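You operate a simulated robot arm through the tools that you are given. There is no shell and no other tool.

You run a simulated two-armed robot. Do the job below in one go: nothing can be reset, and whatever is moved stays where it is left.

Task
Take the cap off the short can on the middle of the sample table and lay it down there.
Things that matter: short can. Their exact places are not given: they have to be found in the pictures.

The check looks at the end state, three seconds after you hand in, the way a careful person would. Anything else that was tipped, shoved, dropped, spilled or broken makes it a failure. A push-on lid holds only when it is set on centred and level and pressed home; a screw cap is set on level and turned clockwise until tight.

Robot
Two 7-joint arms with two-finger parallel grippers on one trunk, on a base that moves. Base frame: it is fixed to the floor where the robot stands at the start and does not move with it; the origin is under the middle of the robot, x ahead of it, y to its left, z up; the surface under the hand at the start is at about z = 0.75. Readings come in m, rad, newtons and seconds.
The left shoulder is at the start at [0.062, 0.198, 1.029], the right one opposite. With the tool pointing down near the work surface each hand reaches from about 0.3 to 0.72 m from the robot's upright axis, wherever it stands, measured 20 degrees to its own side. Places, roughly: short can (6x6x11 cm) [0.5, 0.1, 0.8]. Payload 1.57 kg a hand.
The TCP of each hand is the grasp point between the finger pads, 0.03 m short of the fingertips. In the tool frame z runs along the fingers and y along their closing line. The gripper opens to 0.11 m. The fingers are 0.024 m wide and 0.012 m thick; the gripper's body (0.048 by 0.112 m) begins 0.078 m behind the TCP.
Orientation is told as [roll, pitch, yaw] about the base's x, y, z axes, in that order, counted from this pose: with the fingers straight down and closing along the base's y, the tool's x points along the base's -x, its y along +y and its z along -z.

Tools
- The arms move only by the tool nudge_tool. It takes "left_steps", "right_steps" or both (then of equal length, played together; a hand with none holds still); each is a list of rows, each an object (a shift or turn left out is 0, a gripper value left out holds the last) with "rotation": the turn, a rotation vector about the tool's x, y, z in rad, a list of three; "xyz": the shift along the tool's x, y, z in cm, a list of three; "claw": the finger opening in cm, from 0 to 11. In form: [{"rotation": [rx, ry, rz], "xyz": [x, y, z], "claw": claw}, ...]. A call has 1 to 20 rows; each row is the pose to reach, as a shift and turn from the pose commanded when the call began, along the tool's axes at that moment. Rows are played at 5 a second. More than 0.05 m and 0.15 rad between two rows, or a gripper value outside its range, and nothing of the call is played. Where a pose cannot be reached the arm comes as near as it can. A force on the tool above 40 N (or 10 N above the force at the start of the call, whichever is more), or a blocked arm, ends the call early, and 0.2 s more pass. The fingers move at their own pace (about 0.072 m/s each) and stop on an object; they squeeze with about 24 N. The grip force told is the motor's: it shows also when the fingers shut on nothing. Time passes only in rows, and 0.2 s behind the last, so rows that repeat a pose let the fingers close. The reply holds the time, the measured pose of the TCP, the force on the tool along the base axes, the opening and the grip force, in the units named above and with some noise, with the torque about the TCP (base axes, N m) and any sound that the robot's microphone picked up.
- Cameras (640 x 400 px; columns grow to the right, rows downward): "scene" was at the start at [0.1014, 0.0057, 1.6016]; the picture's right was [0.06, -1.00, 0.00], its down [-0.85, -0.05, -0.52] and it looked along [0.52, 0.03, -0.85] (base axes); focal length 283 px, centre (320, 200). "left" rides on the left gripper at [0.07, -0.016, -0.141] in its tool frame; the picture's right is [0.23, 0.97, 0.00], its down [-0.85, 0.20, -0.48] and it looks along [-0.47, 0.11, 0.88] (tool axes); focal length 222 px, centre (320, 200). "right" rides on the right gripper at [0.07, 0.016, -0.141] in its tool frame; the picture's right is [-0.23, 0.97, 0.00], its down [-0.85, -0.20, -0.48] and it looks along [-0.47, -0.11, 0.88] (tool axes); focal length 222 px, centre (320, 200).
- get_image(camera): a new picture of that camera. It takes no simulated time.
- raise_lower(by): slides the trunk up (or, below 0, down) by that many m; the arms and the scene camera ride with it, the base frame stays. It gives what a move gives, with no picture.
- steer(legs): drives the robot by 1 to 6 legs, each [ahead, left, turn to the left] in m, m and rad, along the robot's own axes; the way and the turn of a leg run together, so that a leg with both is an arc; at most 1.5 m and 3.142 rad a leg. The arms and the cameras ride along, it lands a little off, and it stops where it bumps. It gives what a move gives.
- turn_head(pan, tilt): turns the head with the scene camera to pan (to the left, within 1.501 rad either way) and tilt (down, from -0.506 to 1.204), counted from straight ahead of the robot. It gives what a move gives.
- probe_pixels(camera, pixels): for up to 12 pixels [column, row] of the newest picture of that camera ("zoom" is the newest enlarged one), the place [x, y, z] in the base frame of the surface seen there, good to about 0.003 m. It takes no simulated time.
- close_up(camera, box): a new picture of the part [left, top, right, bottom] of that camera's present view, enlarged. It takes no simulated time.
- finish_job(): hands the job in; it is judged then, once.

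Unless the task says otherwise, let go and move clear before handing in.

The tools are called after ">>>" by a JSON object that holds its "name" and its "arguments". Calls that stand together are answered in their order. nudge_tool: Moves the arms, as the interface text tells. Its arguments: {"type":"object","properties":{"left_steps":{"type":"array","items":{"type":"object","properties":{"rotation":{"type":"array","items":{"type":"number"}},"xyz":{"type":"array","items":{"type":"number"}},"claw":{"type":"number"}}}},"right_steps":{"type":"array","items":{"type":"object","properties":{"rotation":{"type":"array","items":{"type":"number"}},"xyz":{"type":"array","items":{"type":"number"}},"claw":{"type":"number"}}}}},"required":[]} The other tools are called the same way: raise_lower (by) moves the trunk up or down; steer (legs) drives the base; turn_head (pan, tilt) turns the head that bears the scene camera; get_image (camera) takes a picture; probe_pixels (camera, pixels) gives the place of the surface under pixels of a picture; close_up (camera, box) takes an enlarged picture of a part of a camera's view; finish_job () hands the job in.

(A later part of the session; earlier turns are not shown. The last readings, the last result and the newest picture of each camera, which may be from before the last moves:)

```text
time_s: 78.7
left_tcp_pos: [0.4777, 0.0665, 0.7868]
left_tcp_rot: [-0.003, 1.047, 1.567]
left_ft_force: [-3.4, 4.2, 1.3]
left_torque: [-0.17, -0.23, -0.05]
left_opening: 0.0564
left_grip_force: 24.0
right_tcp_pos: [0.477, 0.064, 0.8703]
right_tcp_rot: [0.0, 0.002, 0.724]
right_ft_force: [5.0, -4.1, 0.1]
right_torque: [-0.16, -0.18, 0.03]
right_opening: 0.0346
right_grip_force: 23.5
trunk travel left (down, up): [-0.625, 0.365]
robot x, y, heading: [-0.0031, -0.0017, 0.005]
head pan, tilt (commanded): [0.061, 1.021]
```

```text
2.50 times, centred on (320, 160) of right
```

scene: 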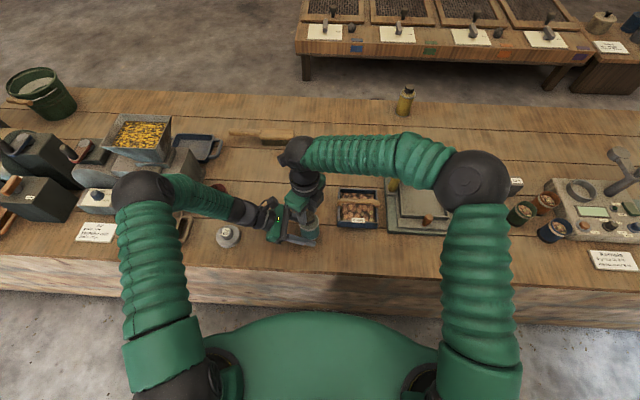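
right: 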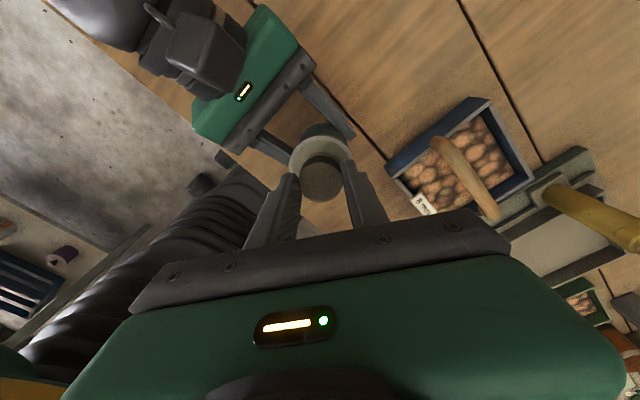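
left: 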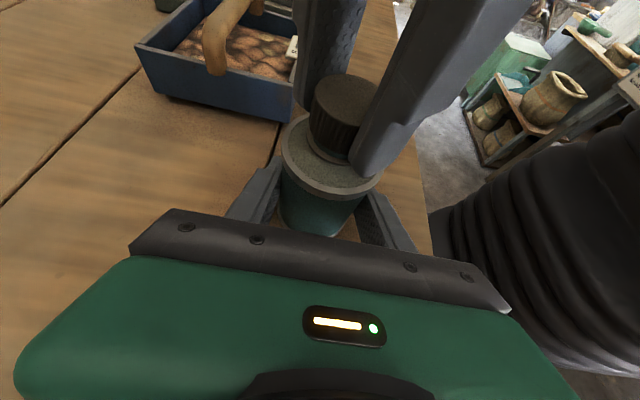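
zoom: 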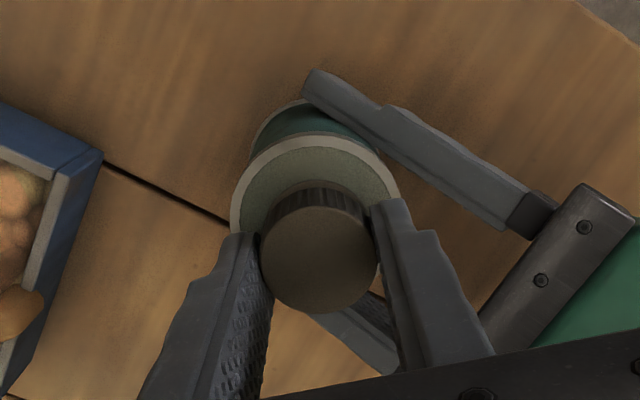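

Good grip again at yaw 0.72 with only about 6 N side load. I'll turn 2.66 rad counter-clockwise, rising about 1.5 mm.

>>> {"name": "nudge_tool", "arguments": {"right_steps": [{"rotation": [0, 0, -0.14], "xyz": [0, -0.03, -0.01]}, {"rotation": [0, 0, -0.28], "xyz": [0, -0.03, -0.02]}, {"rotation": [0, 0, -0.42], "xyz": [0, -0.03, -0.025]}, {"rotation": [0, 0, -0.56], "xyz": [0, -0.03, -0.03]}, {"rotation": [0, 0, -0.7], "xyz": [0, -0.03, -0.04]}, {"rotation": [0, 0, -0.84], "xyz": [0, -0.03, -0.05]}, {"rotation": [0, 0, -0.98], "xyz": [0, -0.03, -0.06]}, {"rotation": [0, 0, -1.12], "xyz": [0, -0.03, -0.065]}, {"rotation": [0, 0, -1.26], "xyz": [0, -0.03, -0.07]}, {"rotation": [0, 0, -1.4], "xyz": [0, -0.03, -0.08]}, {"rotation": [0, 0, -1.54], "xyz": [0, -0.03, -0.09]}, {"rotation": [0, 0, -1.68], "xyz": [0, -0.03, -0.1]}, {"rotation": [0, 0, -1.82], "xyz": [0, -0.03, -0.105]}, {"rotation": [0, 0, -1.96], "xyz": [0, -0.03, -0.11]}, {"rotation": [0, 0, -2.1], "xyz": [0, -0.03, -0.12]}, {"rotation": [0, 0, -2.24], "xyz": [0, -0.03, -0.13]}, {"rotation": [0, 0, -2.38], "xyz": [0, -0.03, -0.14]}, {"rotation": [0, 0, -2.52], "xyz": [0, -0.03, -0.145]}, {"rotation": [0, 0, -2.66], "xyz": [0, -0.03, -0.15]}]}}

>>> {"name": "close_up", "arguments": {"camera": "left", "box": [270, 60, 420, 210]}}

```text
time_s: 82.7
left_tcp_pos: [0.478, 0.0668, 0.786]
left_tcp_rot: [-0.004, 1.045, 1.567]
left_ft_force: [3.5, 10.5, 3.0]
left_torque: [-0.31, -0.03, 0.44]
left_opening: 0.0559
left_grip_force: 23.7
right_tcp_pos: [0.4773, 0.0634, 0.8705]
right_tcp_rot: [0.002, -0.002, -2.896]
right_ft_force: [-0.9, -9.3, 0.6]
right_torque: [-0.35, 0.05, -0.45]
right_opening: 0.0347
right_grip_force: 24.0
trunk travel left (down, up): [-0.625, 0.365]
robot x, y, heading: [-0.0018, 0.0018, 0.003]
head pan, tilt (commanded): [0.061, 1.021]
```

```text
2.67 times, centred on (345, 135) of left
```

zoom: 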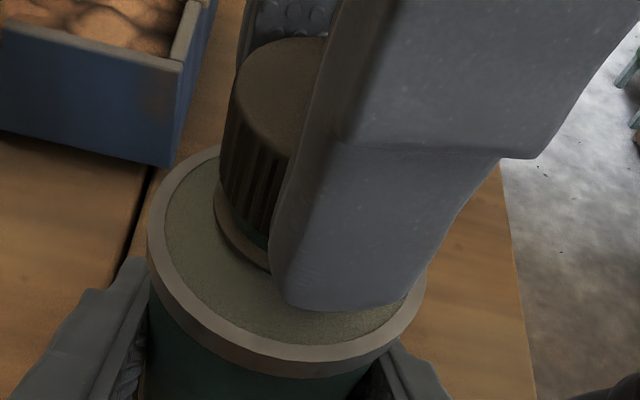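

This time there's a real resisting torque, -0.45 N m about z, at yaw 3.39, so something changed in the thread (end of travel or binding). I'll test with a small 4 mm lift and see whether the cap comes up freely.

>>> {"name": "nudge_tool", "arguments": {"right_steps": [{"rotation": [0, 0, 0.1], "xyz": [0, 0, 0]}, {"rotation": [0, 0, 0.1], "xyz": [0, 0, -0.1]}, {"rotation": [0, 0, 0.1], "xyz": [0, 0, -0.2]}, {"rotation": [0, 0, 0.1], "xyz": [0, 0, -0.3]}, {"rotation": [0, 0, 0.1], "xyz": [0, 0, -0.4]}, {"rotation": [0, 0, 0.1], "xyz": [0, 0, -0.4]}]}}

>>> {"name": "close_up", "arguments": {"camera": "left", "box": [270, 60, 420, 210]}}

>>> {"name": "close_up", "arguments": {"camera": "right", "box": [240, 80, 400, 240]}}

```text
time_s: 84.1
left_tcp_pos: [0.477, 0.065, 0.7865]
left_tcp_rot: [-0.004, 1.047, 1.567]
left_ft_force: [-3.8, 3.2, 16.3]
left_torque: [-0.01, 0.01, -0.04]
left_opening: 0.0563
left_grip_force: 23.7
right_tcp_pos: [0.4779, 0.0652, 0.8734]
right_tcp_rot: [0.0, -0.001, -2.998]
right_ft_force: [4.4, -2.8, -18.0]
right_torque: [-0.26, -0.35, 0.01]
right_opening: 0.0349
right_grip_force: 24.3
trunk travel left (down, up): [-0.625, 0.365]
robot x, y, heading: [0.001, 0.0013, -0.002]
head pan, tilt (commanded): [0.061, 1.021]
```

```text
2.67 times, centred on (345, 135) of left
```

zoom: 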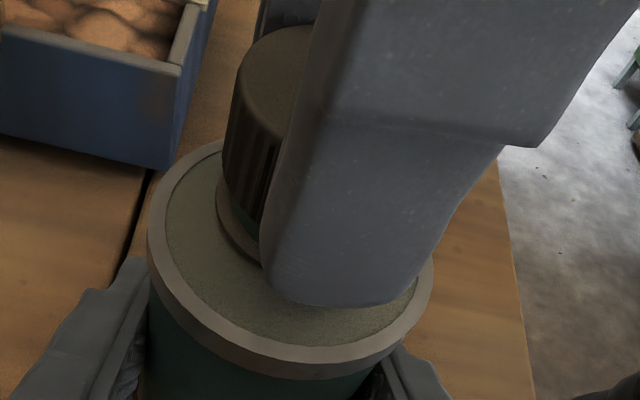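

```text
2.50 times, centred on (320, 160) of right
```

zoom: 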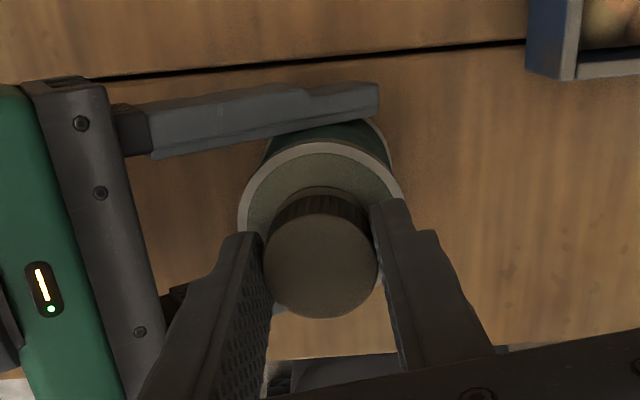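

The lift met 18 N, so the cap is still held by the thread. I'll go back down those 4 mm and turn 0.4 rad further to see how the torque behaves.

>>> {"name": "nudge_tool", "arguments": {"right_steps": [{"xyz": [0, 0, 0.2]}, {"xyz": [0, 0, 0.4]}, {"rotation": [0, 0, -0.1], "xyz": [0, 0, 0.4]}, {"rotation": [0, 0, -0.2], "xyz": [0, 0, 0.4]}, {"rotation": [0, 0, -0.3], "xyz": [0, 0, 0.38]}, {"rotation": [0, 0, -0.4], "xyz": [0, 0, 0.38]}, {"rotation": [0, 0, -0.4], "xyz": [0, 0, 0.38]}]}}

>>> {"name": "close_up", "arguments": {"camera": "left", "box": [270, 60, 420, 210]}}

```text
time_s: 85.7
left_tcp_pos: [0.4774, 0.0668, 0.7872]
left_tcp_rot: [-0.003, 1.044, 1.567]
left_ft_force: [0.9, -5.4, -7.8]
left_torque: [0.59, 0.05, 0.26]
left_opening: 0.0564
left_grip_force: 24.3
right_tcp_pos: [0.4784, 0.0653, 0.8708]
right_tcp_rot: [-0.002, -0.002, -2.597]
right_ft_force: [-0.7, 4.7, 6.0]
right_torque: [-0.05, -0.03, -0.31]
right_opening: 0.0356
right_grip_force: 24.0
trunk travel left (down, up): [-0.625, 0.365]
robot x, y, heading: [0.0012, -0.0012, 0.004]
head pan, tilt (commanded): [0.061, 1.021]
```

```text
2.67 times, centred on (345, 135) of left
```

zoom: 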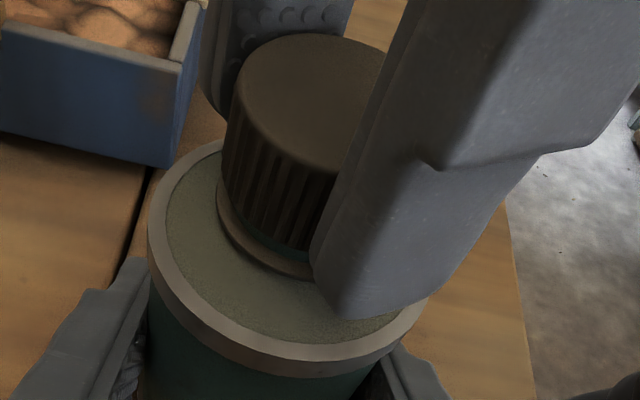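

Torque is again about -0.3 N m and I can't tell whether the cap is turning or slipping. I'll take a tight close-up of the ribs, turn a further 0.1 rad, and compare how the ribs move against the finger.

>>> {"name": "close_up", "arguments": {"camera": "left", "box": [310, 70, 370, 170]}}

>>> {"name": "nudge_tool", "arguments": {"right_steps": [{"rotation": [0, 0, -0.05]}, {"rotation": [0, 0, -0.1]}, {"rotation": [0, 0, -0.1]}]}}

>>> {"name": "close_up", "arguments": {"camera": "left", "box": [310, 70, 370, 170]}}

```text
4.00 times, centred on (340, 120) of left
```

zoom: 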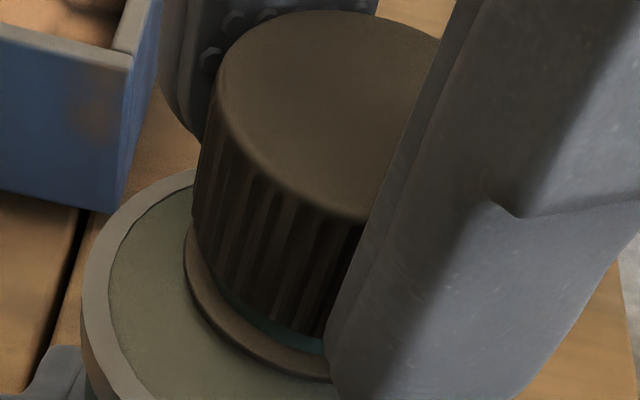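

```text
time_s: 86.5
left_tcp_pos: [0.4772, 0.0666, 0.7853]
left_tcp_rot: [-0.003, 1.045, 1.567]
left_ft_force: [0.5, -4.7, -5.8]
left_torque: [0.47, 0.07, 0.2]
left_opening: 0.0561
left_grip_force: 24.4
right_tcp_pos: [0.4784, 0.0643, 0.8706]
right_tcp_rot: [-0.002, -0.002, -2.497]
right_ft_force: [-1.5, 4.4, 4.1]
right_torque: [-0.05, -0.05, -0.18]
right_opening: 0.0351
right_grip_force: 24.1
trunk travel left (down, up): [-0.625, 0.365]
robot x, y, heading: [0.0001, -0.0013, 0.003]
head pan, tilt (commanded): [0.061, 1.021]
```

```text
4.00 times, centred on (340, 120) of left
```

zoom: 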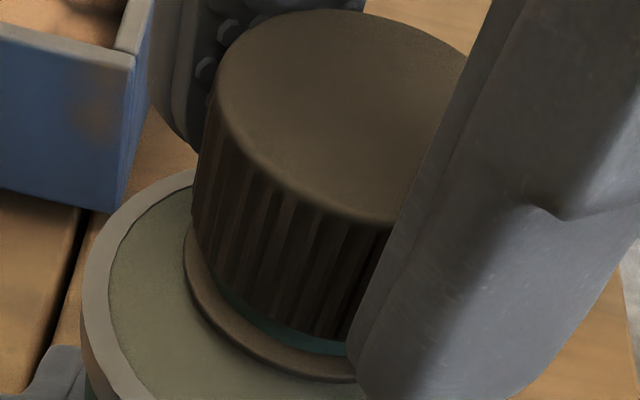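

The rib pattern barely changed while the finger moved, so the fingers are now slipping on the cap rather than turning it. I'll open the right hand and raise it out of the way to inspect the cap and neck properly.

>>> {"name": "nudge_tool", "arguments": {"right_steps": [{"claw": 4.5}, {"claw": 6}, {"claw": 6}, {"xyz": [0, 0, -2]}, {"xyz": [0, 0, -5]}, {"xyz": [0, 0, -8]}, {"xyz": [0, 0, -11]}, {"xyz": [0, 0, -11]}]}}

>>> {"name": "close_up", "arguments": {"camera": "left", "box": [270, 60, 420, 210]}}

>>> {"name": "probe_pixels", "arguments": {"camera": "zoom", "pixels": [[330, 110], [270, 100], [400, 120], [340, 70], [330, 150], [310, 210], [310, 240], [310, 258], [310, 270], [290, 320], [190, 260], [390, 300]]}}

>>> {"name": "close_up", "arguments": {"camera": "scene", "box": [278, 200, 338, 250]}}

>>> {"name": "close_up", "arguments": {"camera": "right", "box": [220, 60, 420, 240]}}

```text
time_s: 88.3
left_tcp_pos: [0.4785, 0.0667, 0.7854]
left_tcp_rot: [-0.002, 1.044, 1.57]
left_ft_force: [0.4, 0.4, -1.5]
left_torque: [-0.01, 0.0, 0.03]
left_opening: 0.0562
left_grip_force: 23.8
right_tcp_pos: [0.4784, 0.0638, 0.9813]
right_tcp_rot: [-0.001, -0.002, -2.498]
right_ft_force: [0.7, -0.1, -0.2]
right_torque: [0.0, 0.01, 0.0]
right_opening: 0.0601
right_grip_force: 0.0
trunk travel left (down, up): [-0.625, 0.365]
robot x, y, heading: [0.0002, 0.0003, -0.001]
head pan, tilt (commanded): [0.061, 1.021]
```

```text
2.67 times, centred on (345, 135) of left
```

zoom: 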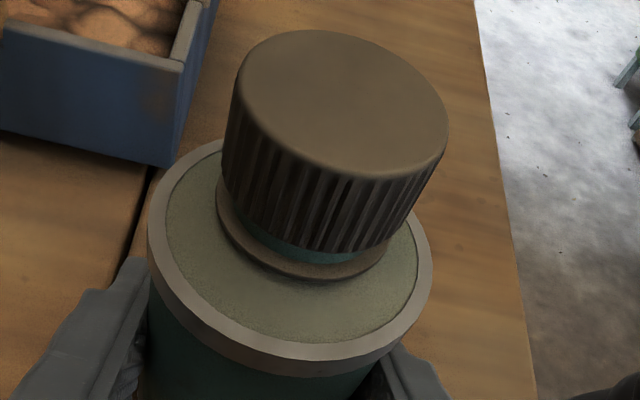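

```text
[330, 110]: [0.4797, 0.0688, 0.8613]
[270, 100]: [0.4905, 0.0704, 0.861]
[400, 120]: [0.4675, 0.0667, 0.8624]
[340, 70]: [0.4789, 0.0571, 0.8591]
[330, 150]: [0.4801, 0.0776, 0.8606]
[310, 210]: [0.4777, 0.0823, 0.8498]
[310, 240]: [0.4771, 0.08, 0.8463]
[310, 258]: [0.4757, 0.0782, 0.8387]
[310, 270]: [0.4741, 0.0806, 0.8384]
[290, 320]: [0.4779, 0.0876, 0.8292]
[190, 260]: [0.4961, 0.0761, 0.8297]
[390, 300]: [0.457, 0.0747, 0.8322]
```

```text
8.00 times, centred on (308, 225) of scene
```

zoom: 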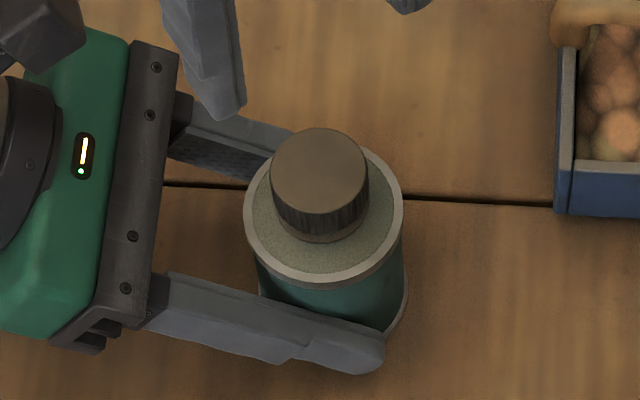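

```text
2.22 times, centred on (320, 150) of right
```

zoom: 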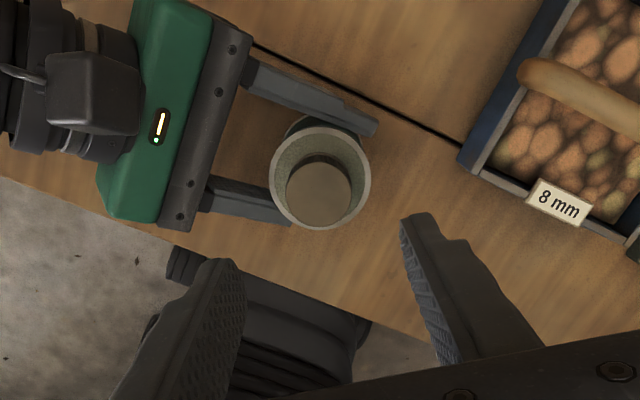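

From the measurements the cap rose with strokes one and two but not in stroke three, and the can seems 1–2 mm up in the left grip. I'll let the can settle flat by opening and closing the left fingers, while winding the right wrist back 2 rad above it.

>>> {"name": "nudge_tool", "arguments": {"left_steps": "[{\"claw\": 5.7}, {\"claw\": 5.9}, {\"claw\": 6.1}, {\"claw\": 6.4}, {\"claw\": 6.7}, {\"claw\": 6.7}, {\"claw\": 6.7}, {\"claw\": 6.3}, {\"claw\": 5.9}, {\"claw\": 5.4}, {\"claw\": 5.0}, {\"claw\": 5.0}, {\"claw\": 5.0}, {\"claw\": 5.0}, {\"claw\": 5.0}], \"right_steps\": [{\"rotation\": [0, 0, 0.14]}, {\"rotation\": [0, 0, 0.28]}, {\"rotation\": [0, 0, 0.42]}, {\"rotation\": [0, 0, 0.56]}, {\"rotation\": [0, 0, 0.7]}, {\"rotation\": [0, 0, 0.84]}, {\"rotation\": [0, 0, 0.98]}, {\"rotation\": [0, 0, 1.12]}, {\"rotation\": [0, 0, 1.26]}, {\"rotation\": [0, 0, 1.4]}, {\"rotation\": [0, 0, 1.54]}, {\"rotation\": [0, 0, 1.68]}, {\"rotation\": [0, 0, 1.82]}, {\"rotation\": [0, 0, 1.96]}, {\"rotation\": [0, 0, 2.0]}]"}}

>>> {"name": "close_up", "arguments": {"camera": "left", "box": [270, 60, 420, 210]}}

>>> {"name": "probe_pixels", "arguments": {"camera": "zoom", "pixels": [[330, 110], [270, 100], [400, 120], [340, 70], [330, 150], [310, 210], [310, 240], [310, 258], [310, 270], [290, 320], [190, 260], [390, 300]]}}

```text
refused: the rows could not be read
```

```text
2.67 times, centred on (345, 135) of left
```

zoom: 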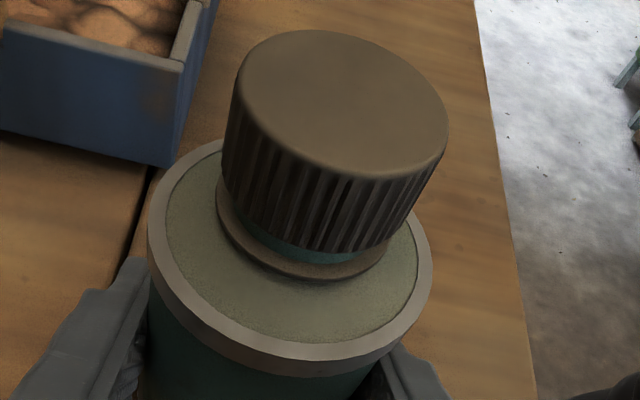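

```text
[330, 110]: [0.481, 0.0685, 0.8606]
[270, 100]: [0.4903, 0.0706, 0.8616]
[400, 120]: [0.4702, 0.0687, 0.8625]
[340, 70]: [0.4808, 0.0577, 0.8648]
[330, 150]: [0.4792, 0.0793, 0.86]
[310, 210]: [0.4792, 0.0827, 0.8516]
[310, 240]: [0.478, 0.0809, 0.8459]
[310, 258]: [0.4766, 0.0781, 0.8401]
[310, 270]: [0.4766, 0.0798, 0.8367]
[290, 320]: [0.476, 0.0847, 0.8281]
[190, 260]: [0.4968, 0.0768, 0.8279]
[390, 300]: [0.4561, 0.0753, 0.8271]
```

That call was refused because I packed both hands into one field, so nothing moved. I'll resend it with the two lists separate.

>>> {"name": "nudge_tool", "arguments": {"left_steps": [{"claw": 5.7}, {"claw": 5.9}, {"claw": 6.1}, {"claw": 6.4}, {"claw": 6.7}, {"claw": 6.7}, {"claw": 6.7}, {"claw": 6.3}, {"claw": 5.9}, {"claw": 5.4}, {"claw": 5.0}, {"claw": 5.0}, {"claw": 5.0}, {"claw": 5.0}, {"claw": 5.0}], "right_steps": [{"rotation": [0, 0, 0.14]}, {"rotation": [0, 0, 0.28]}, {"rotation": [0, 0, 0.42]}, {"rotation": [0, 0, 0.56]}, {"rotation": [0, 0, 0.7]}, {"rotation": [0, 0, 0.84]}, {"rotation": [0, 0, 0.98]}, {"rotation": [0, 0, 1.12]}, {"rotation": [0, 0, 1.26]}, {"rotation": [0, 0, 1.4]}, {"rotation": [0, 0, 1.54]}, {"rotation": [0, 0, 1.68]}, {"rotation": [0, 0, 1.82]}, {"rotation": [0, 0, 1.96]}, {"rotation": [0, 0, 2.0]}]}}

>>> {"name": "close_up", "arguments": {"camera": "left", "box": [270, 60, 420, 210]}}

>>> {"name": "probe_pixels", "arguments": {"camera": "zoom", "pixels": [[330, 110], [270, 100], [400, 120], [340, 70], [330, 150], [310, 210], [310, 240], [310, 258], [310, 270], [290, 320], [190, 260], [390, 300]]}}

```text
time_s: 91.5
left_tcp_pos: [0.4772, 0.0658, 0.7861]
left_tcp_rot: [-0.002, 1.046, 1.567]
left_ft_force: [0.4, -0.9, 0.6]
left_torque: [0.03, 0.04, 0.01]
left_opening: 0.0565
left_grip_force: 23.9
right_tcp_pos: [0.4774, 0.0645, 0.9799]
right_tcp_rot: [0.002, -0.001, 1.781]
right_ft_force: [-0.5, 0.2, 0.3]
right_torque: [0.0, -0.01, 0.01]
right_opening: 0.0601
right_grip_force: 0.1
trunk travel left (down, up): [-0.625, 0.365]
robot x, y, heading: [-0.0018, 0.0019, 0.003]
head pan, tilt (commanded): [0.061, 1.021]
```

```text
2.67 times, centred on (345, 135) of left
```

zoom: 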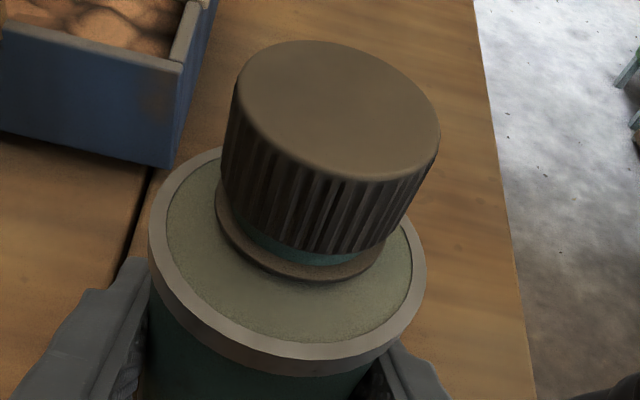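

```text
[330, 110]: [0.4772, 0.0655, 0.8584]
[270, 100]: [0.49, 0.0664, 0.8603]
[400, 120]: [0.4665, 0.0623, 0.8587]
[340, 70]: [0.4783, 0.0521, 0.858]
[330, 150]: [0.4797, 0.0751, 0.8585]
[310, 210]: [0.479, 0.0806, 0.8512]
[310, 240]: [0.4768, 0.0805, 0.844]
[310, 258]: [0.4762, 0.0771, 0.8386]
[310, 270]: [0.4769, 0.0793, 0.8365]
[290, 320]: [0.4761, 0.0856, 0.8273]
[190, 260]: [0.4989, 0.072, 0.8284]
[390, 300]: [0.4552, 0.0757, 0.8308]
```

The can is settled flat again: shoulder 0.828, cap top 0.859, cap bottom near 0.843 above the ring top at 0.837. I'll lower the right hand to TCP z ≈ 0.870 so the tips stay above the ring, and grip the cap at yaw 1.78.

>>> {"name": "nudge_tool", "arguments": {"right_steps": [{"xyz": [0, 0, 3.0]}, {"xyz": [0, 0, 6.0]}, {"xyz": [0, 0, 9.0]}, {"xyz": [0, 0, 10.4]}, {"xyz": [0, 0, 11.0]}, {"xyz": [0, 0, 11.0]}, {"xyz": [0, 0, 11.0], "claw": 5}, {"xyz": [0, 0, 11.0], "claw": 4.2}, {"xyz": [0, 0, 11.0], "claw": 3.8}, {"xyz": [0, 0, 11.0], "claw": 3.4}, {"xyz": [0, 0, 11.0], "claw": 2.5}, {"xyz": [0, 0, 11.0], "claw": 2.5}, {"xyz": [0, 0, 11.0], "claw": 2.5}]}}

>>> {"name": "close_up", "arguments": {"camera": "left", "box": [270, 60, 420, 210]}}

```text
time_s: 94.3
left_tcp_pos: [0.4772, 0.0669, 0.7872]
left_tcp_rot: [-0.004, 1.046, 1.567]
left_ft_force: [8.8, 1.0, 0.8]
left_torque: [-0.14, 0.47, 0.03]
left_opening: 0.0561
left_grip_force: 24.2
right_tcp_pos: [0.4769, 0.0642, 0.87]
right_tcp_rot: [0.004, 0.001, 1.786]
right_ft_force: [-8.2, -2.2, -0.4]
right_torque: [0.01, 0.23, -0.04]
right_opening: 0.0344
right_grip_force: 24.4
trunk travel left (down, up): [-0.625, 0.365]
robot x, y, heading: [-0.0026, -0.0001, 0.001]
head pan, tilt (commanded): [0.061, 1.021]
```

```text
2.67 times, centred on (345, 135) of left
```

zoom: 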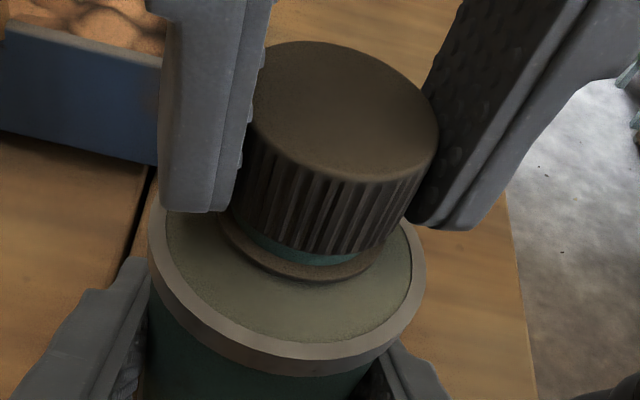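

The fingers sit on either side of the cap with the ribs in clear view at (340, 210). I'll take a tight picture of the ribs, then turn 0.2 rad counter-clockwise and compare.

>>> {"name": "close_up", "arguments": {"camera": "left", "box": [318, 110, 388, 165]}}

>>> {"name": "nudge_tool", "arguments": {"right_steps": [{"rotation": [0, 0, 0], "xyz": [0, 0.08, 0]}, {"rotation": [0, 0, -0.05], "xyz": [0, 0.08, 0]}, {"rotation": [0, 0, -0.1], "xyz": [0, 0.08, 0]}]}}

>>> {"name": "close_up", "arguments": {"camera": "left", "box": [318, 110, 388, 165]}}

>>> {"name": "nudge_tool", "arguments": {"right_steps": [{"rotation": [0, 0, -0.05], "xyz": [0, 0, 0]}, {"rotation": [0, 0, -0.1], "xyz": [0, 0, 0]}]}}

>>> {"name": "close_up", "arguments": {"camera": "left", "box": [318, 110, 388, 165]}}

```text
7.27 times, centred on (353, 138) of left
```

zoom: 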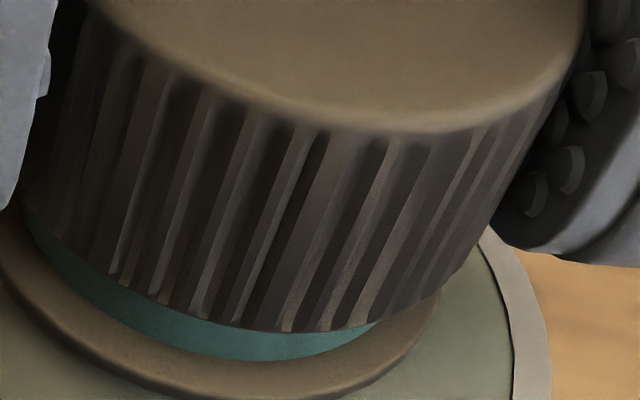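

```text
time_s: 95.1
left_tcp_pos: [0.4768, 0.0657, 0.7861]
left_tcp_rot: [-0.004, 1.045, 1.569]
left_ft_force: [9.3, -1.2, 0.7]
left_torque: [-0.08, 0.33, 0.64]
left_opening: 0.0564
left_grip_force: 24.9
right_tcp_pos: [0.4758, 0.0645, 0.8713]
right_tcp_rot: [0.001, 0.0, 1.884]
right_ft_force: [-8.7, 1.5, 0.0]
right_torque: [0.14, 0.19, -0.56]
right_opening: 0.035
right_grip_force: 23.8
trunk travel left (down, up): [-0.625, 0.365]
robot x, y, heading: [0.0041, -0.0002, 0.001]
head pan, tilt (commanded): [0.061, 1.021]
```

```text
7.27 times, centred on (353, 138) of left
```

zoom: 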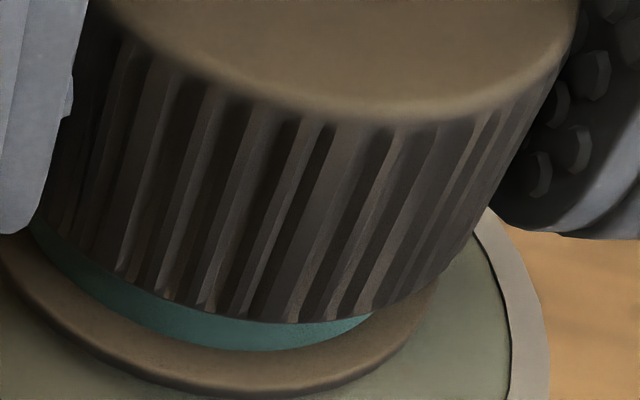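

```text
time_s: 95.7
left_tcp_pos: [0.4769, 0.0665, 0.786]
left_tcp_rot: [-0.002, 1.045, 1.568]
left_ft_force: [9.4, -1.1, 0.4]
left_torque: [0.03, 0.45, 0.5]
left_opening: 0.0563
left_grip_force: 24.0
right_tcp_pos: [0.4772, 0.0639, 0.8725]
right_tcp_rot: [0.002, 0.001, 1.987]
right_ft_force: [-9.0, -0.1, 1.9]
right_torque: [0.03, 0.2, -0.49]
right_opening: 0.0351
right_grip_force: 24.0
trunk travel left (down, up): [-0.625, 0.365]
robot x, y, heading: [0.0006, -0.002, -0.001]
head pan, tilt (commanded): [0.061, 1.021]
```

```text
7.27 times, centred on (353, 138) of left
```

zoom: 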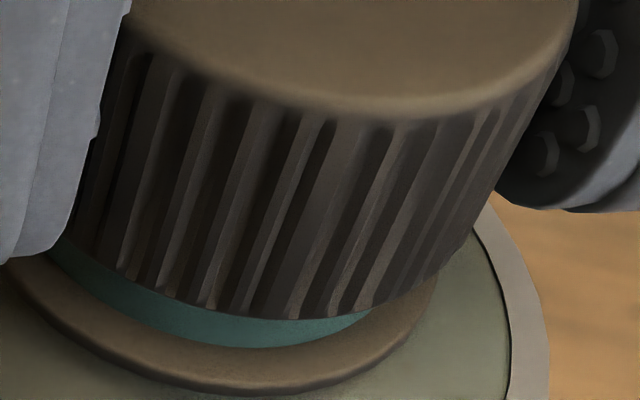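

The ribs stay put at (300, 130) while the fingers moved 0.2 rad, with 0.5 N m resisting, so the cap won't turn further counter-clockwise. I'll check whether it turns freely clockwise by turning back 0.4 rad.

>>> {"name": "nudge_tool", "arguments": {"right_steps": [{"rotation": [0, 0, 0.1], "xyz": [0, 0, 0]}, {"rotation": [0, 0, 0.2], "xyz": [0, 0, 0]}, {"rotation": [0, 0, 0.3], "xyz": [0, 0, 0]}, {"rotation": [0, 0, 0.35], "xyz": [0, 0, 0]}]}}

>>> {"name": "close_up", "arguments": {"camera": "left", "box": [318, 110, 388, 165]}}

```text
time_s: 96.7
left_tcp_pos: [0.477, 0.0666, 0.7862]
left_tcp_rot: [-0.002, 1.046, 1.568]
left_ft_force: [1.7, -0.9, 1.8]
left_torque: [0.12, -0.07, 0.01]
left_opening: 0.0563
left_grip_force: 24.1
right_tcp_pos: [0.4768, 0.0641, 0.8712]
right_tcp_rot: [0.001, -0.002, 1.634]
right_ft_force: [-0.9, 0.9, 0.5]
right_torque: [-0.05, 0.05, -0.03]
right_opening: 0.0349
right_grip_force: 24.5
trunk travel left (down, up): [-0.625, 0.365]
robot x, y, heading: [-0.0015, 0.0016, -0.005]
head pan, tilt (commanded): [0.061, 1.021]
```

```text
7.27 times, centred on (353, 138) of left
```

zoom: 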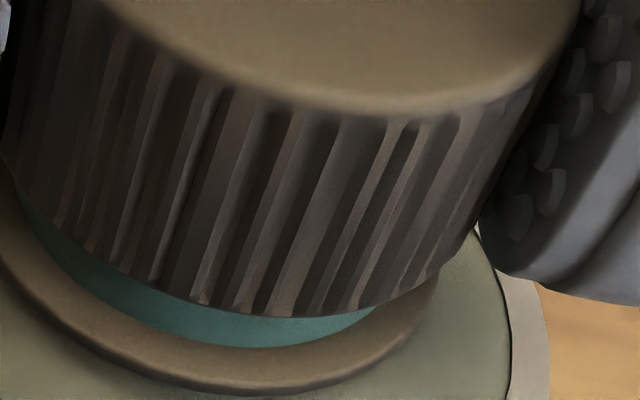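

The ribs have now moved and the torque is zero, so the cap turns freely clockwise but has a firm counter-clockwise stop, meaning it's at the end of its thread. My earlier lifts were made slightly short of that stop, so I'll turn back to the stop, hold a little torque, and lift gently from there.

>>> {"name": "nudge_tool", "arguments": {"right_steps": [{"rotation": [0, 0, -0.1], "xyz": [0, 0, 0]}, {"rotation": [0, 0, -0.2], "xyz": [0, 0, 0]}, {"rotation": [0, 0, -0.29], "xyz": [0, 0, 0]}, {"rotation": [0, 0, -0.29], "xyz": [0, 0, 0]}]}}

>>> {"name": "close_up", "arguments": {"camera": "left", "box": [318, 110, 388, 165]}}

```text
time_s: 97.7
left_tcp_pos: [0.4777, 0.0666, 0.7866]
left_tcp_rot: [-0.003, 1.046, 1.567]
left_ft_force: [0.1, -1.0, 0.6]
left_torque: [0.01, -0.08, -0.02]
left_opening: 0.0562
left_grip_force: 24.0
right_tcp_pos: [0.4781, 0.0643, 0.8705]
right_tcp_rot: [0.0, -0.001, 1.928]
right_ft_force: [0.4, -0.4, -0.2]
right_torque: [-0.03, 0.0, -0.02]
right_opening: 0.0346
right_grip_force: 24.3
trunk travel left (down, up): [-0.625, 0.365]
robot x, y, heading: [0.001, -0.0019, -0.002]
head pan, tilt (commanded): [0.061, 1.021]
```

```text
7.27 times, centred on (353, 138) of left
```

zoom: 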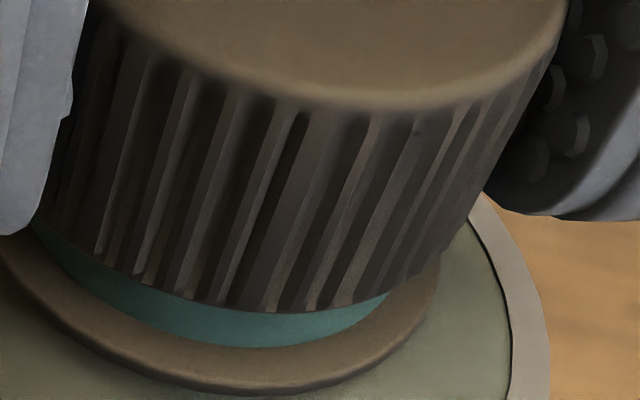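

No torque yet at yaw 1.93, so it's just short of the stop. I'll continue in small steps of 0.05 rad until the torque starts to build.

>>> {"name": "nudge_tool", "arguments": {"right_steps": [{"rotation": [0, 0, -0.05]}, {"rotation": [0, 0, -0.05]}]}}

>>> {"name": "close_up", "arguments": {"camera": "left", "box": [318, 110, 388, 165]}}

>>> {"name": "nudge_tool", "arguments": {"right_steps": [{"rotation": [0, 0, -0.05]}, {"rotation": [0, 0, -0.05]}]}}

>>> {"name": "close_up", "arguments": {"camera": "left", "box": [318, 110, 388, 165]}}

```text
time_s: 98.3
left_tcp_pos: [0.476, 0.0668, 0.7856]
left_tcp_rot: [-0.004, 1.045, 1.568]
left_ft_force: [-0.7, -1.5, 0.6]
left_torque: [-0.04, -0.01, 0.02]
left_opening: 0.056
left_grip_force: 24.2
right_tcp_pos: [0.4777, 0.0634, 0.8706]
right_tcp_rot: [0.001, -0.001, 1.974]
right_ft_force: [-0.7, -0.2, 0.3]
right_torque: [-0.01, -0.01, -0.01]
right_opening: 0.035
right_grip_force: 24.1
trunk travel left (down, up): [-0.625, 0.365]
robot x, y, heading: [0.0012, -0.0009, 0.001]
head pan, tilt (commanded): [0.061, 1.021]
```

```text
7.27 times, centred on (353, 138) of left
```

zoom: 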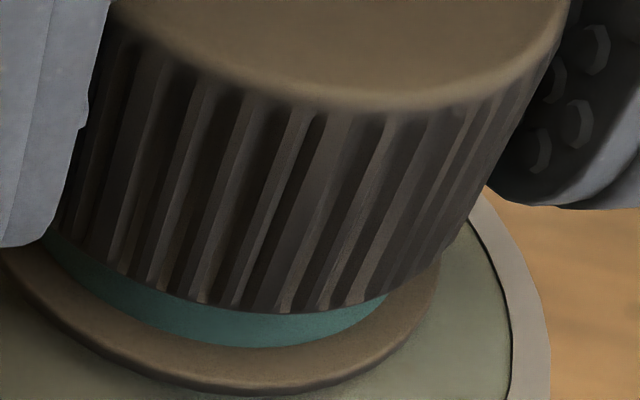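

```text
time_s: 98.9
left_tcp_pos: [0.4764, 0.0654, 0.7855]
left_tcp_rot: [-0.003, 1.046, 1.567]
left_ft_force: [-0.4, 0.1, 0.3]
left_torque: [-0.03, -0.04, -0.01]
left_opening: 0.0562
left_grip_force: 23.6
right_tcp_pos: [0.4767, 0.0628, 0.8706]
right_tcp_rot: [0.001, -0.001, 2.028]
right_ft_force: [-0.5, 0.0, -0.4]
right_torque: [-0.01, 0.0, -0.01]
right_opening: 0.0352
right_grip_force: 23.8
trunk travel left (down, up): [-0.625, 0.365]
robot x, y, heading: [-0.0002, 0.0021, 0.003]
head pan, tilt (commanded): [0.061, 1.021]
```

```text
7.27 times, centred on (353, 138) of left
```

zoom: 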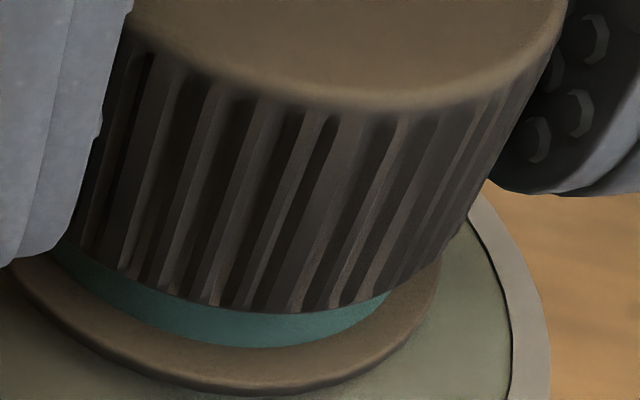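

The ribs now follow the fingers with zero torque and zero side force, so the earlier sticking came from side load between the hands. I'll continue counter-clockwise 0.7 rad, rising slightly, and watch forces.

>>> {"name": "nudge_tool", "arguments": {"right_steps": [{"rotation": [0, 0, -0.1], "xyz": [0, 0, -0.005]}, {"rotation": [0, 0, -0.2], "xyz": [0, 0, -0.01]}, {"rotation": [0, 0, -0.3], "xyz": [0, 0, -0.015]}, {"rotation": [0, 0, -0.4], "xyz": [0, 0, -0.02]}, {"rotation": [0, 0, -0.5], "xyz": [0, 0, -0.025]}, {"rotation": [0, 0, -0.6], "xyz": [0, 0, -0.03]}, {"rotation": [0, 0, -0.7], "xyz": [0, 0, -0.03]}]}}

>>> {"name": "close_up", "arguments": {"camera": "left", "box": [318, 110, 388, 165]}}

```text
time_s: 100.5
left_tcp_pos: [0.4785, 0.0657, 0.7863]
left_tcp_rot: [-0.004, 1.046, 1.569]
left_ft_force: [7.5, 0.5, 0.5]
left_torque: [0.04, 0.39, 0.05]
left_opening: 0.0565
left_grip_force: 23.8
right_tcp_pos: [0.4775, 0.0634, 0.8711]
right_tcp_rot: [0.002, -0.001, 2.726]
right_ft_force: [-6.7, -0.4, 0.5]
right_torque: [-0.04, 0.19, -0.03]
right_opening: 0.0352
right_grip_force: 24.1
trunk travel left (down, up): [-0.625, 0.365]
robot x, y, heading: [-0.0029, -0.0033, -0.002]
head pan, tilt (commanded): [0.061, 1.021]
```

```text
7.27 times, centred on (353, 138) of left
```

zoom: 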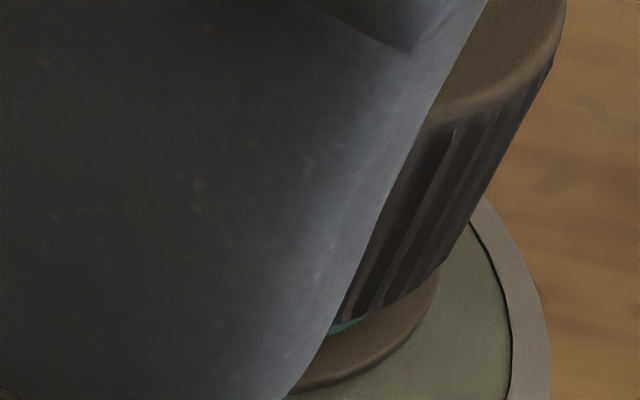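

It's turning freely again (torque -0.03 at yaw 2.73). I'll ease the 7 N side load by shifting 0.6 mm and continue 1.4 rad.

>>> {"name": "nudge_tool", "arguments": {"right_steps": [{"rotation": [0, 0, 0], "xyz": [-0.055, 0.024, -0.0]}, {"rotation": [0, 0, -0.1], "xyz": [-0.055, 0.024, -0.005]}, {"rotation": [0, 0, -0.2], "xyz": [-0.055, 0.024, -0.01]}, {"rotation": [0, 0, -0.3], "xyz": [-0.055, 0.024, -0.015]}, {"rotation": [0, 0, -0.4], "xyz": [-0.055, 0.024, -0.02]}, {"rotation": [0, 0, -0.5], "xyz": [-0.055, 0.024, -0.02]}, {"rotation": [0, 0, -0.6], "xyz": [-0.055, 0.024, -0.025]}, {"rotation": [0, 0, -0.7], "xyz": [-0.055, 0.024, -0.03]}]}}

>>> {"name": "nudge_tool", "arguments": {"right_steps": [{"rotation": [0, 0, -0.1], "xyz": [0, 0, -0.005]}, {"rotation": [0, 0, -0.2], "xyz": [0, 0, -0.01]}, {"rotation": [0, 0, -0.3], "xyz": [0, 0, -0.015]}, {"rotation": [0, 0, -0.4], "xyz": [0, 0, -0.02]}, {"rotation": [0, 0, -0.5], "xyz": [0, 0, -0.02]}, {"rotation": [0, 0, -0.6], "xyz": [0, 0, -0.025]}, {"rotation": [0, 0, -0.7], "xyz": [0, 0, -0.03]}]}}

>>> {"name": "close_up", "arguments": {"camera": "left", "box": [270, 60, 420, 210]}}

```text
time_s: 102.3
left_tcp_pos: [0.4774, 0.0664, 0.7856]
left_tcp_rot: [-0.006, 1.046, 1.568]
left_ft_force: [13.5, 10.4, 1.4]
left_torque: [-0.47, 0.62, 0.13]
left_opening: 0.0563
left_grip_force: 24.1
right_tcp_pos: [0.4744, 0.0637, 0.8713]
right_tcp_rot: [-0.001, -0.002, -2.855]
right_ft_force: [-13.1, -9.2, 1.1]
right_torque: [-0.19, 0.32, -0.07]
right_opening: 0.035
right_grip_force: 23.5
trunk travel left (down, up): [-0.625, 0.365]
robot x, y, heading: [0.0024, 0.0023, 0.002]
head pan, tilt (commanded): [0.061, 1.021]
```

```text
time_s: 103.9
left_tcp_pos: [0.4759, 0.065, 0.7865]
left_tcp_rot: [-0.004, 1.045, 1.568]
left_ft_force: [6.5, 11.9, 5.6]
left_torque: [-0.27, 0.27, 0.05]
left_opening: 0.0562
left_grip_force: 24.2
right_tcp_pos: [0.4766, 0.0635, 0.8716]
right_tcp_rot: [0.0, -0.001, -2.155]
right_ft_force: [-5.7, -8.4, -0.7]
right_torque: [-0.26, 0.17, -0.06]
right_opening: 0.0347
right_grip_force: 24.0
trunk travel left (down, up): [-0.625, 0.365]
robot x, y, heading: [-0.0035, 0.0013, 0.0]
head pan, tilt (commanded): [0.061, 1.021]
```

```text
2.67 times, centred on (345, 135) of left
```

zoom: 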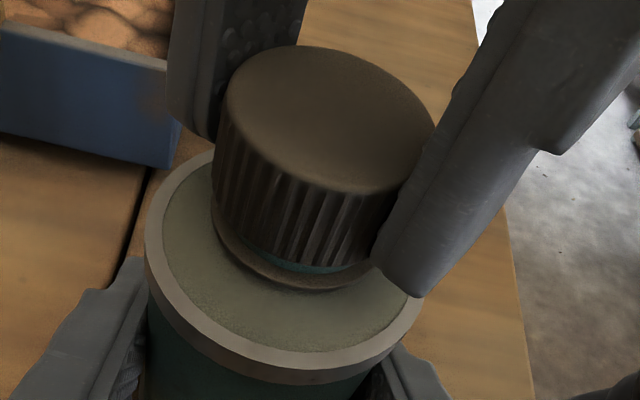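

The side loads swing with angle, but the torque stays near zero, and in the close-up the cap now seems shifted about 20 px to the left relative to the rim, as if loose on the neck. I'll test with a gentle 4 mm lift.

>>> {"name": "nudge_tool", "arguments": {"right_steps": [{"xyz": [0, 0, -0.1]}, {"xyz": [0, 0, -0.2]}, {"xyz": [0, 0, -0.3]}, {"xyz": [0, 0, -0.4]}, {"xyz": [0, 0, -0.4]}]}}

>>> {"name": "close_up", "arguments": {"camera": "left", "box": [270, 60, 420, 210]}}

```text
time_s: 105.1
left_tcp_pos: [0.4774, 0.0659, 0.7847]
left_tcp_rot: [-0.004, 1.046, 1.568]
left_ft_force: [1.0, 4.6, 4.8]
left_torque: [-0.36, 0.08, 0.02]
left_opening: 0.0561
left_grip_force: 24.1
right_tcp_pos: [0.4761, 0.0637, 0.8755]
right_tcp_rot: [0.0, 0.0, -2.158]
right_ft_force: [-1.4, -5.0, -2.0]
right_torque: [-0.17, 0.07, -0.01]
right_opening: 0.035
right_grip_force: 24.1
trunk travel left (down, up): [-0.625, 0.365]
robot x, y, heading: [0.0016, 0.0005, 0.006]
head pan, tilt (commanded): [0.061, 1.021]
```

```text
2.67 times, centred on (345, 135) of left
```

zoom: 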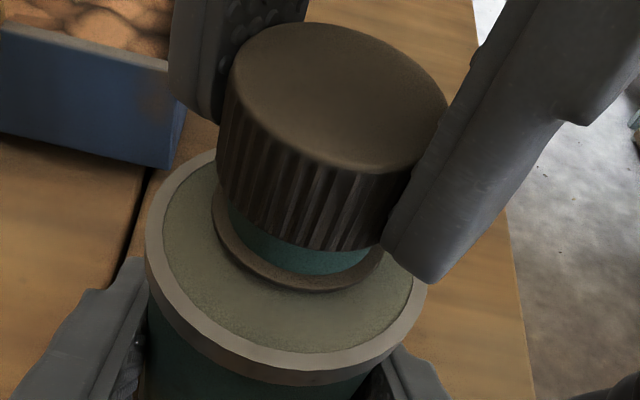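

The cap rose 4 mm with only 2 N and much more of the teal neck shows at (300, 255), while the rim stayed put. I'll keep lifting in small steps, checking that the can stays down.

>>> {"name": "nudge_tool", "arguments": {"right_steps": [{"xyz": [0, 0, -0.1]}, {"xyz": [0, 0, -0.2]}, {"xyz": [0, 0, -0.3]}, {"xyz": [0, 0, -0.3]}]}}

>>> {"name": "close_up", "arguments": {"camera": "left", "box": [270, 60, 420, 210]}}

```text
time_s: 106.1
left_tcp_pos: [0.477, 0.0669, 0.786]
left_tcp_rot: [-0.004, 1.045, 1.568]
left_ft_force: [-0.4, 0.8, 3.3]
left_torque: [-0.03, 0.05, 0.0]
left_opening: 0.0562
left_grip_force: 24.3
right_tcp_pos: [0.4754, 0.0644, 0.8798]
right_tcp_rot: [-0.001, 0.0, -2.156]
right_ft_force: [0.3, -3.3, 0.0]
right_torque: [-0.07, -0.01, -0.02]
right_opening: 0.0351
right_grip_force: 24.3
trunk travel left (down, up): [-0.625, 0.365]
robot x, y, heading: [-0.0008, 0.0028, 0.0]
head pan, tilt (commanded): [0.061, 1.021]
```

```text
2.67 times, centred on (345, 135) of left
```

zoom: 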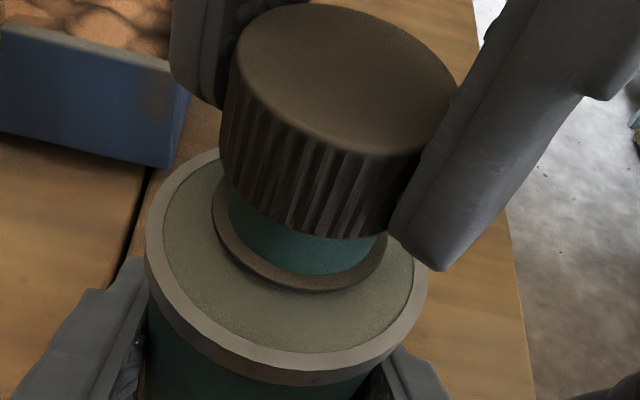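

The cap is sliding up the neck with no load, about 8 mm of neck is bare and the can stays put. I'll go on lifting 2 cm in small steps.

>>> {"name": "nudge_tool", "arguments": {"right_steps": [{"xyz": [0, 0, -0.2]}, {"xyz": [0, 0, -0.4]}, {"xyz": [0, 0, -0.6]}, {"xyz": [0, 0, -0.8]}, {"xyz": [0, 0, -1.1]}, {"xyz": [0, 0, -1.4]}, {"xyz": [0, 0, -1.7]}, {"xyz": [0, 0, -2.0]}, {"xyz": [0, 0, -2.0]}]}}

>>> {"name": "get_image", "arguments": {"camera": "left"}}

>>> {"name": "close_up", "arguments": {"camera": "scene", "box": [258, 180, 358, 250]}}

```text
time_s: 108.1
left_tcp_pos: [0.477, 0.0664, 0.7866]
left_tcp_rot: [-0.004, 1.044, 1.568]
left_ft_force: [-1.7, -0.7, 1.3]
left_torque: [0.04, 0.02, 0.02]
left_opening: 0.0562
left_grip_force: 23.8
right_tcp_pos: [0.4767, 0.0625, 0.8988]
right_tcp_rot: [-0.001, -0.003, -2.157]
right_ft_force: [-0.3, 0.0, -0.5]
right_torque: [-0.02, 0.01, -0.01]
right_opening: 0.0347
right_grip_force: 23.2
trunk travel left (down, up): [-0.625, 0.365]
robot x, y, heading: [-0.0015, 0.0004, 0.001]
head pan, tilt (commanded): [0.061, 1.021]
```

```text
taken
```

left: 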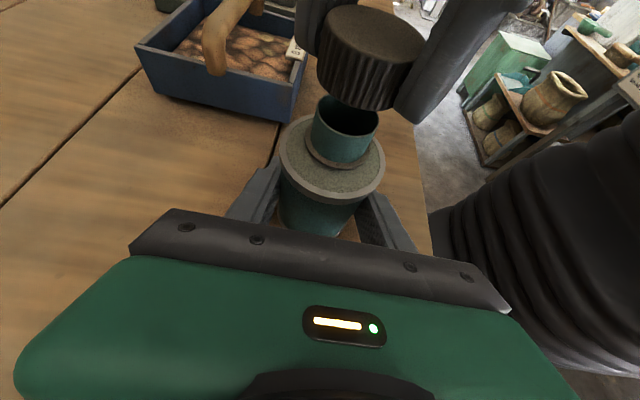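

```text
5.71 times, centred on (308, 215) of scene
```

zoom: 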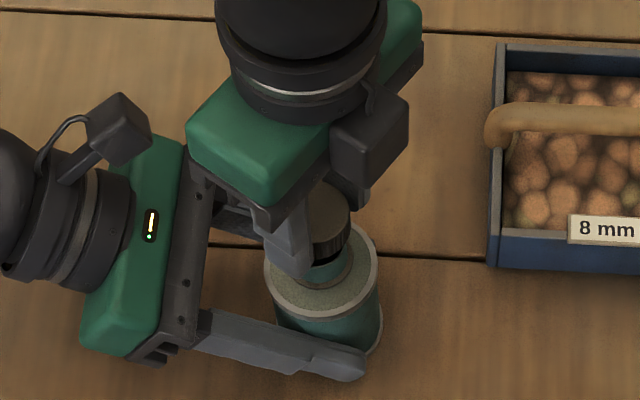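

The cap is clear: the open neck shows at left picture (345, 130), and the can still stands in the left grip. Before carrying the cap I'll probe a free spot on the table front-right of the can and the table edge.

>>> {"name": "get_image", "arguments": {"camera": "scene"}}

>>> {"name": "probe_pixels", "arguments": {"camera": "scene", "pixels": [[345, 240], [345, 250], [345, 260], [345, 265], [345, 270], [335, 245], [360, 245], [375, 245], [340, 225], [358, 224], [340, 195], [375, 210]]}}

>>> {"name": "close_up", "arguments": {"camera": "left", "box": [290, 0, 450, 150]}}

>>> {"name": "probe_pixels", "arguments": {"camera": "zoom", "pixels": [[300, 240], [330, 270], [260, 230], [470, 290], [440, 290], [300, 120], [300, 330]]}}

```text
taken
```

scene: 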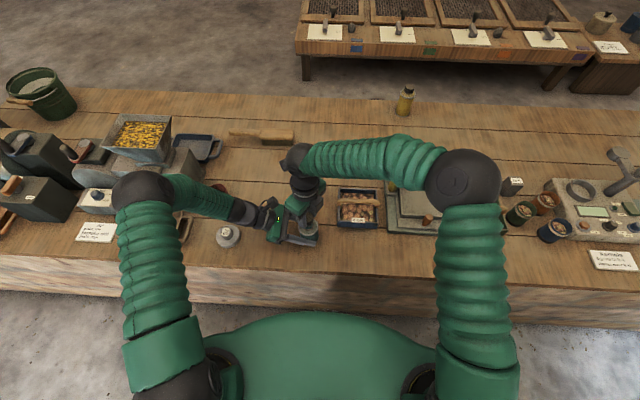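

```text
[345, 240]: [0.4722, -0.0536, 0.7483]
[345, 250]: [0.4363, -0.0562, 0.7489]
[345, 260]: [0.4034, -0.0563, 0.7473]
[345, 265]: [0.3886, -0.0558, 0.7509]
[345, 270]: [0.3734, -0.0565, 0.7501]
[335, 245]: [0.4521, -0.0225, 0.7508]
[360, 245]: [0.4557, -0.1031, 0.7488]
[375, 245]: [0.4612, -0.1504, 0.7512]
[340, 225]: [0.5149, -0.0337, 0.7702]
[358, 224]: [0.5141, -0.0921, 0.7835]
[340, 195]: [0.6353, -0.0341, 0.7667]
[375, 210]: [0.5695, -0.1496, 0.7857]
```

```text
2.67 times, centred on (370, 75) of left
```

zoom: 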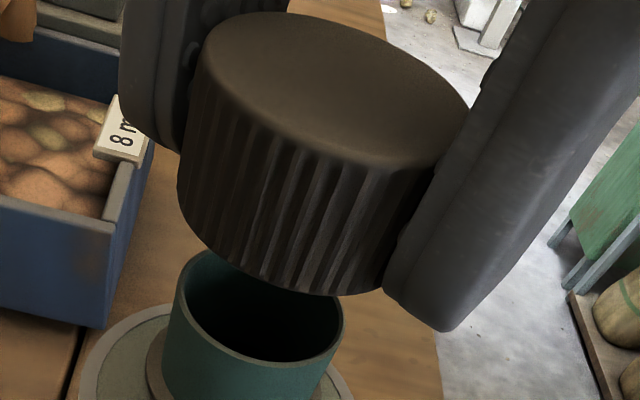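

```text
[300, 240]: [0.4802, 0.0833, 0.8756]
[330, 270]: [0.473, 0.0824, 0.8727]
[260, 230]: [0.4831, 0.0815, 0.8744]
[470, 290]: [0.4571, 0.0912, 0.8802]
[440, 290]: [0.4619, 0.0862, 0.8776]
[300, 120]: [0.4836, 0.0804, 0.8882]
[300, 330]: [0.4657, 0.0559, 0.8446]
```

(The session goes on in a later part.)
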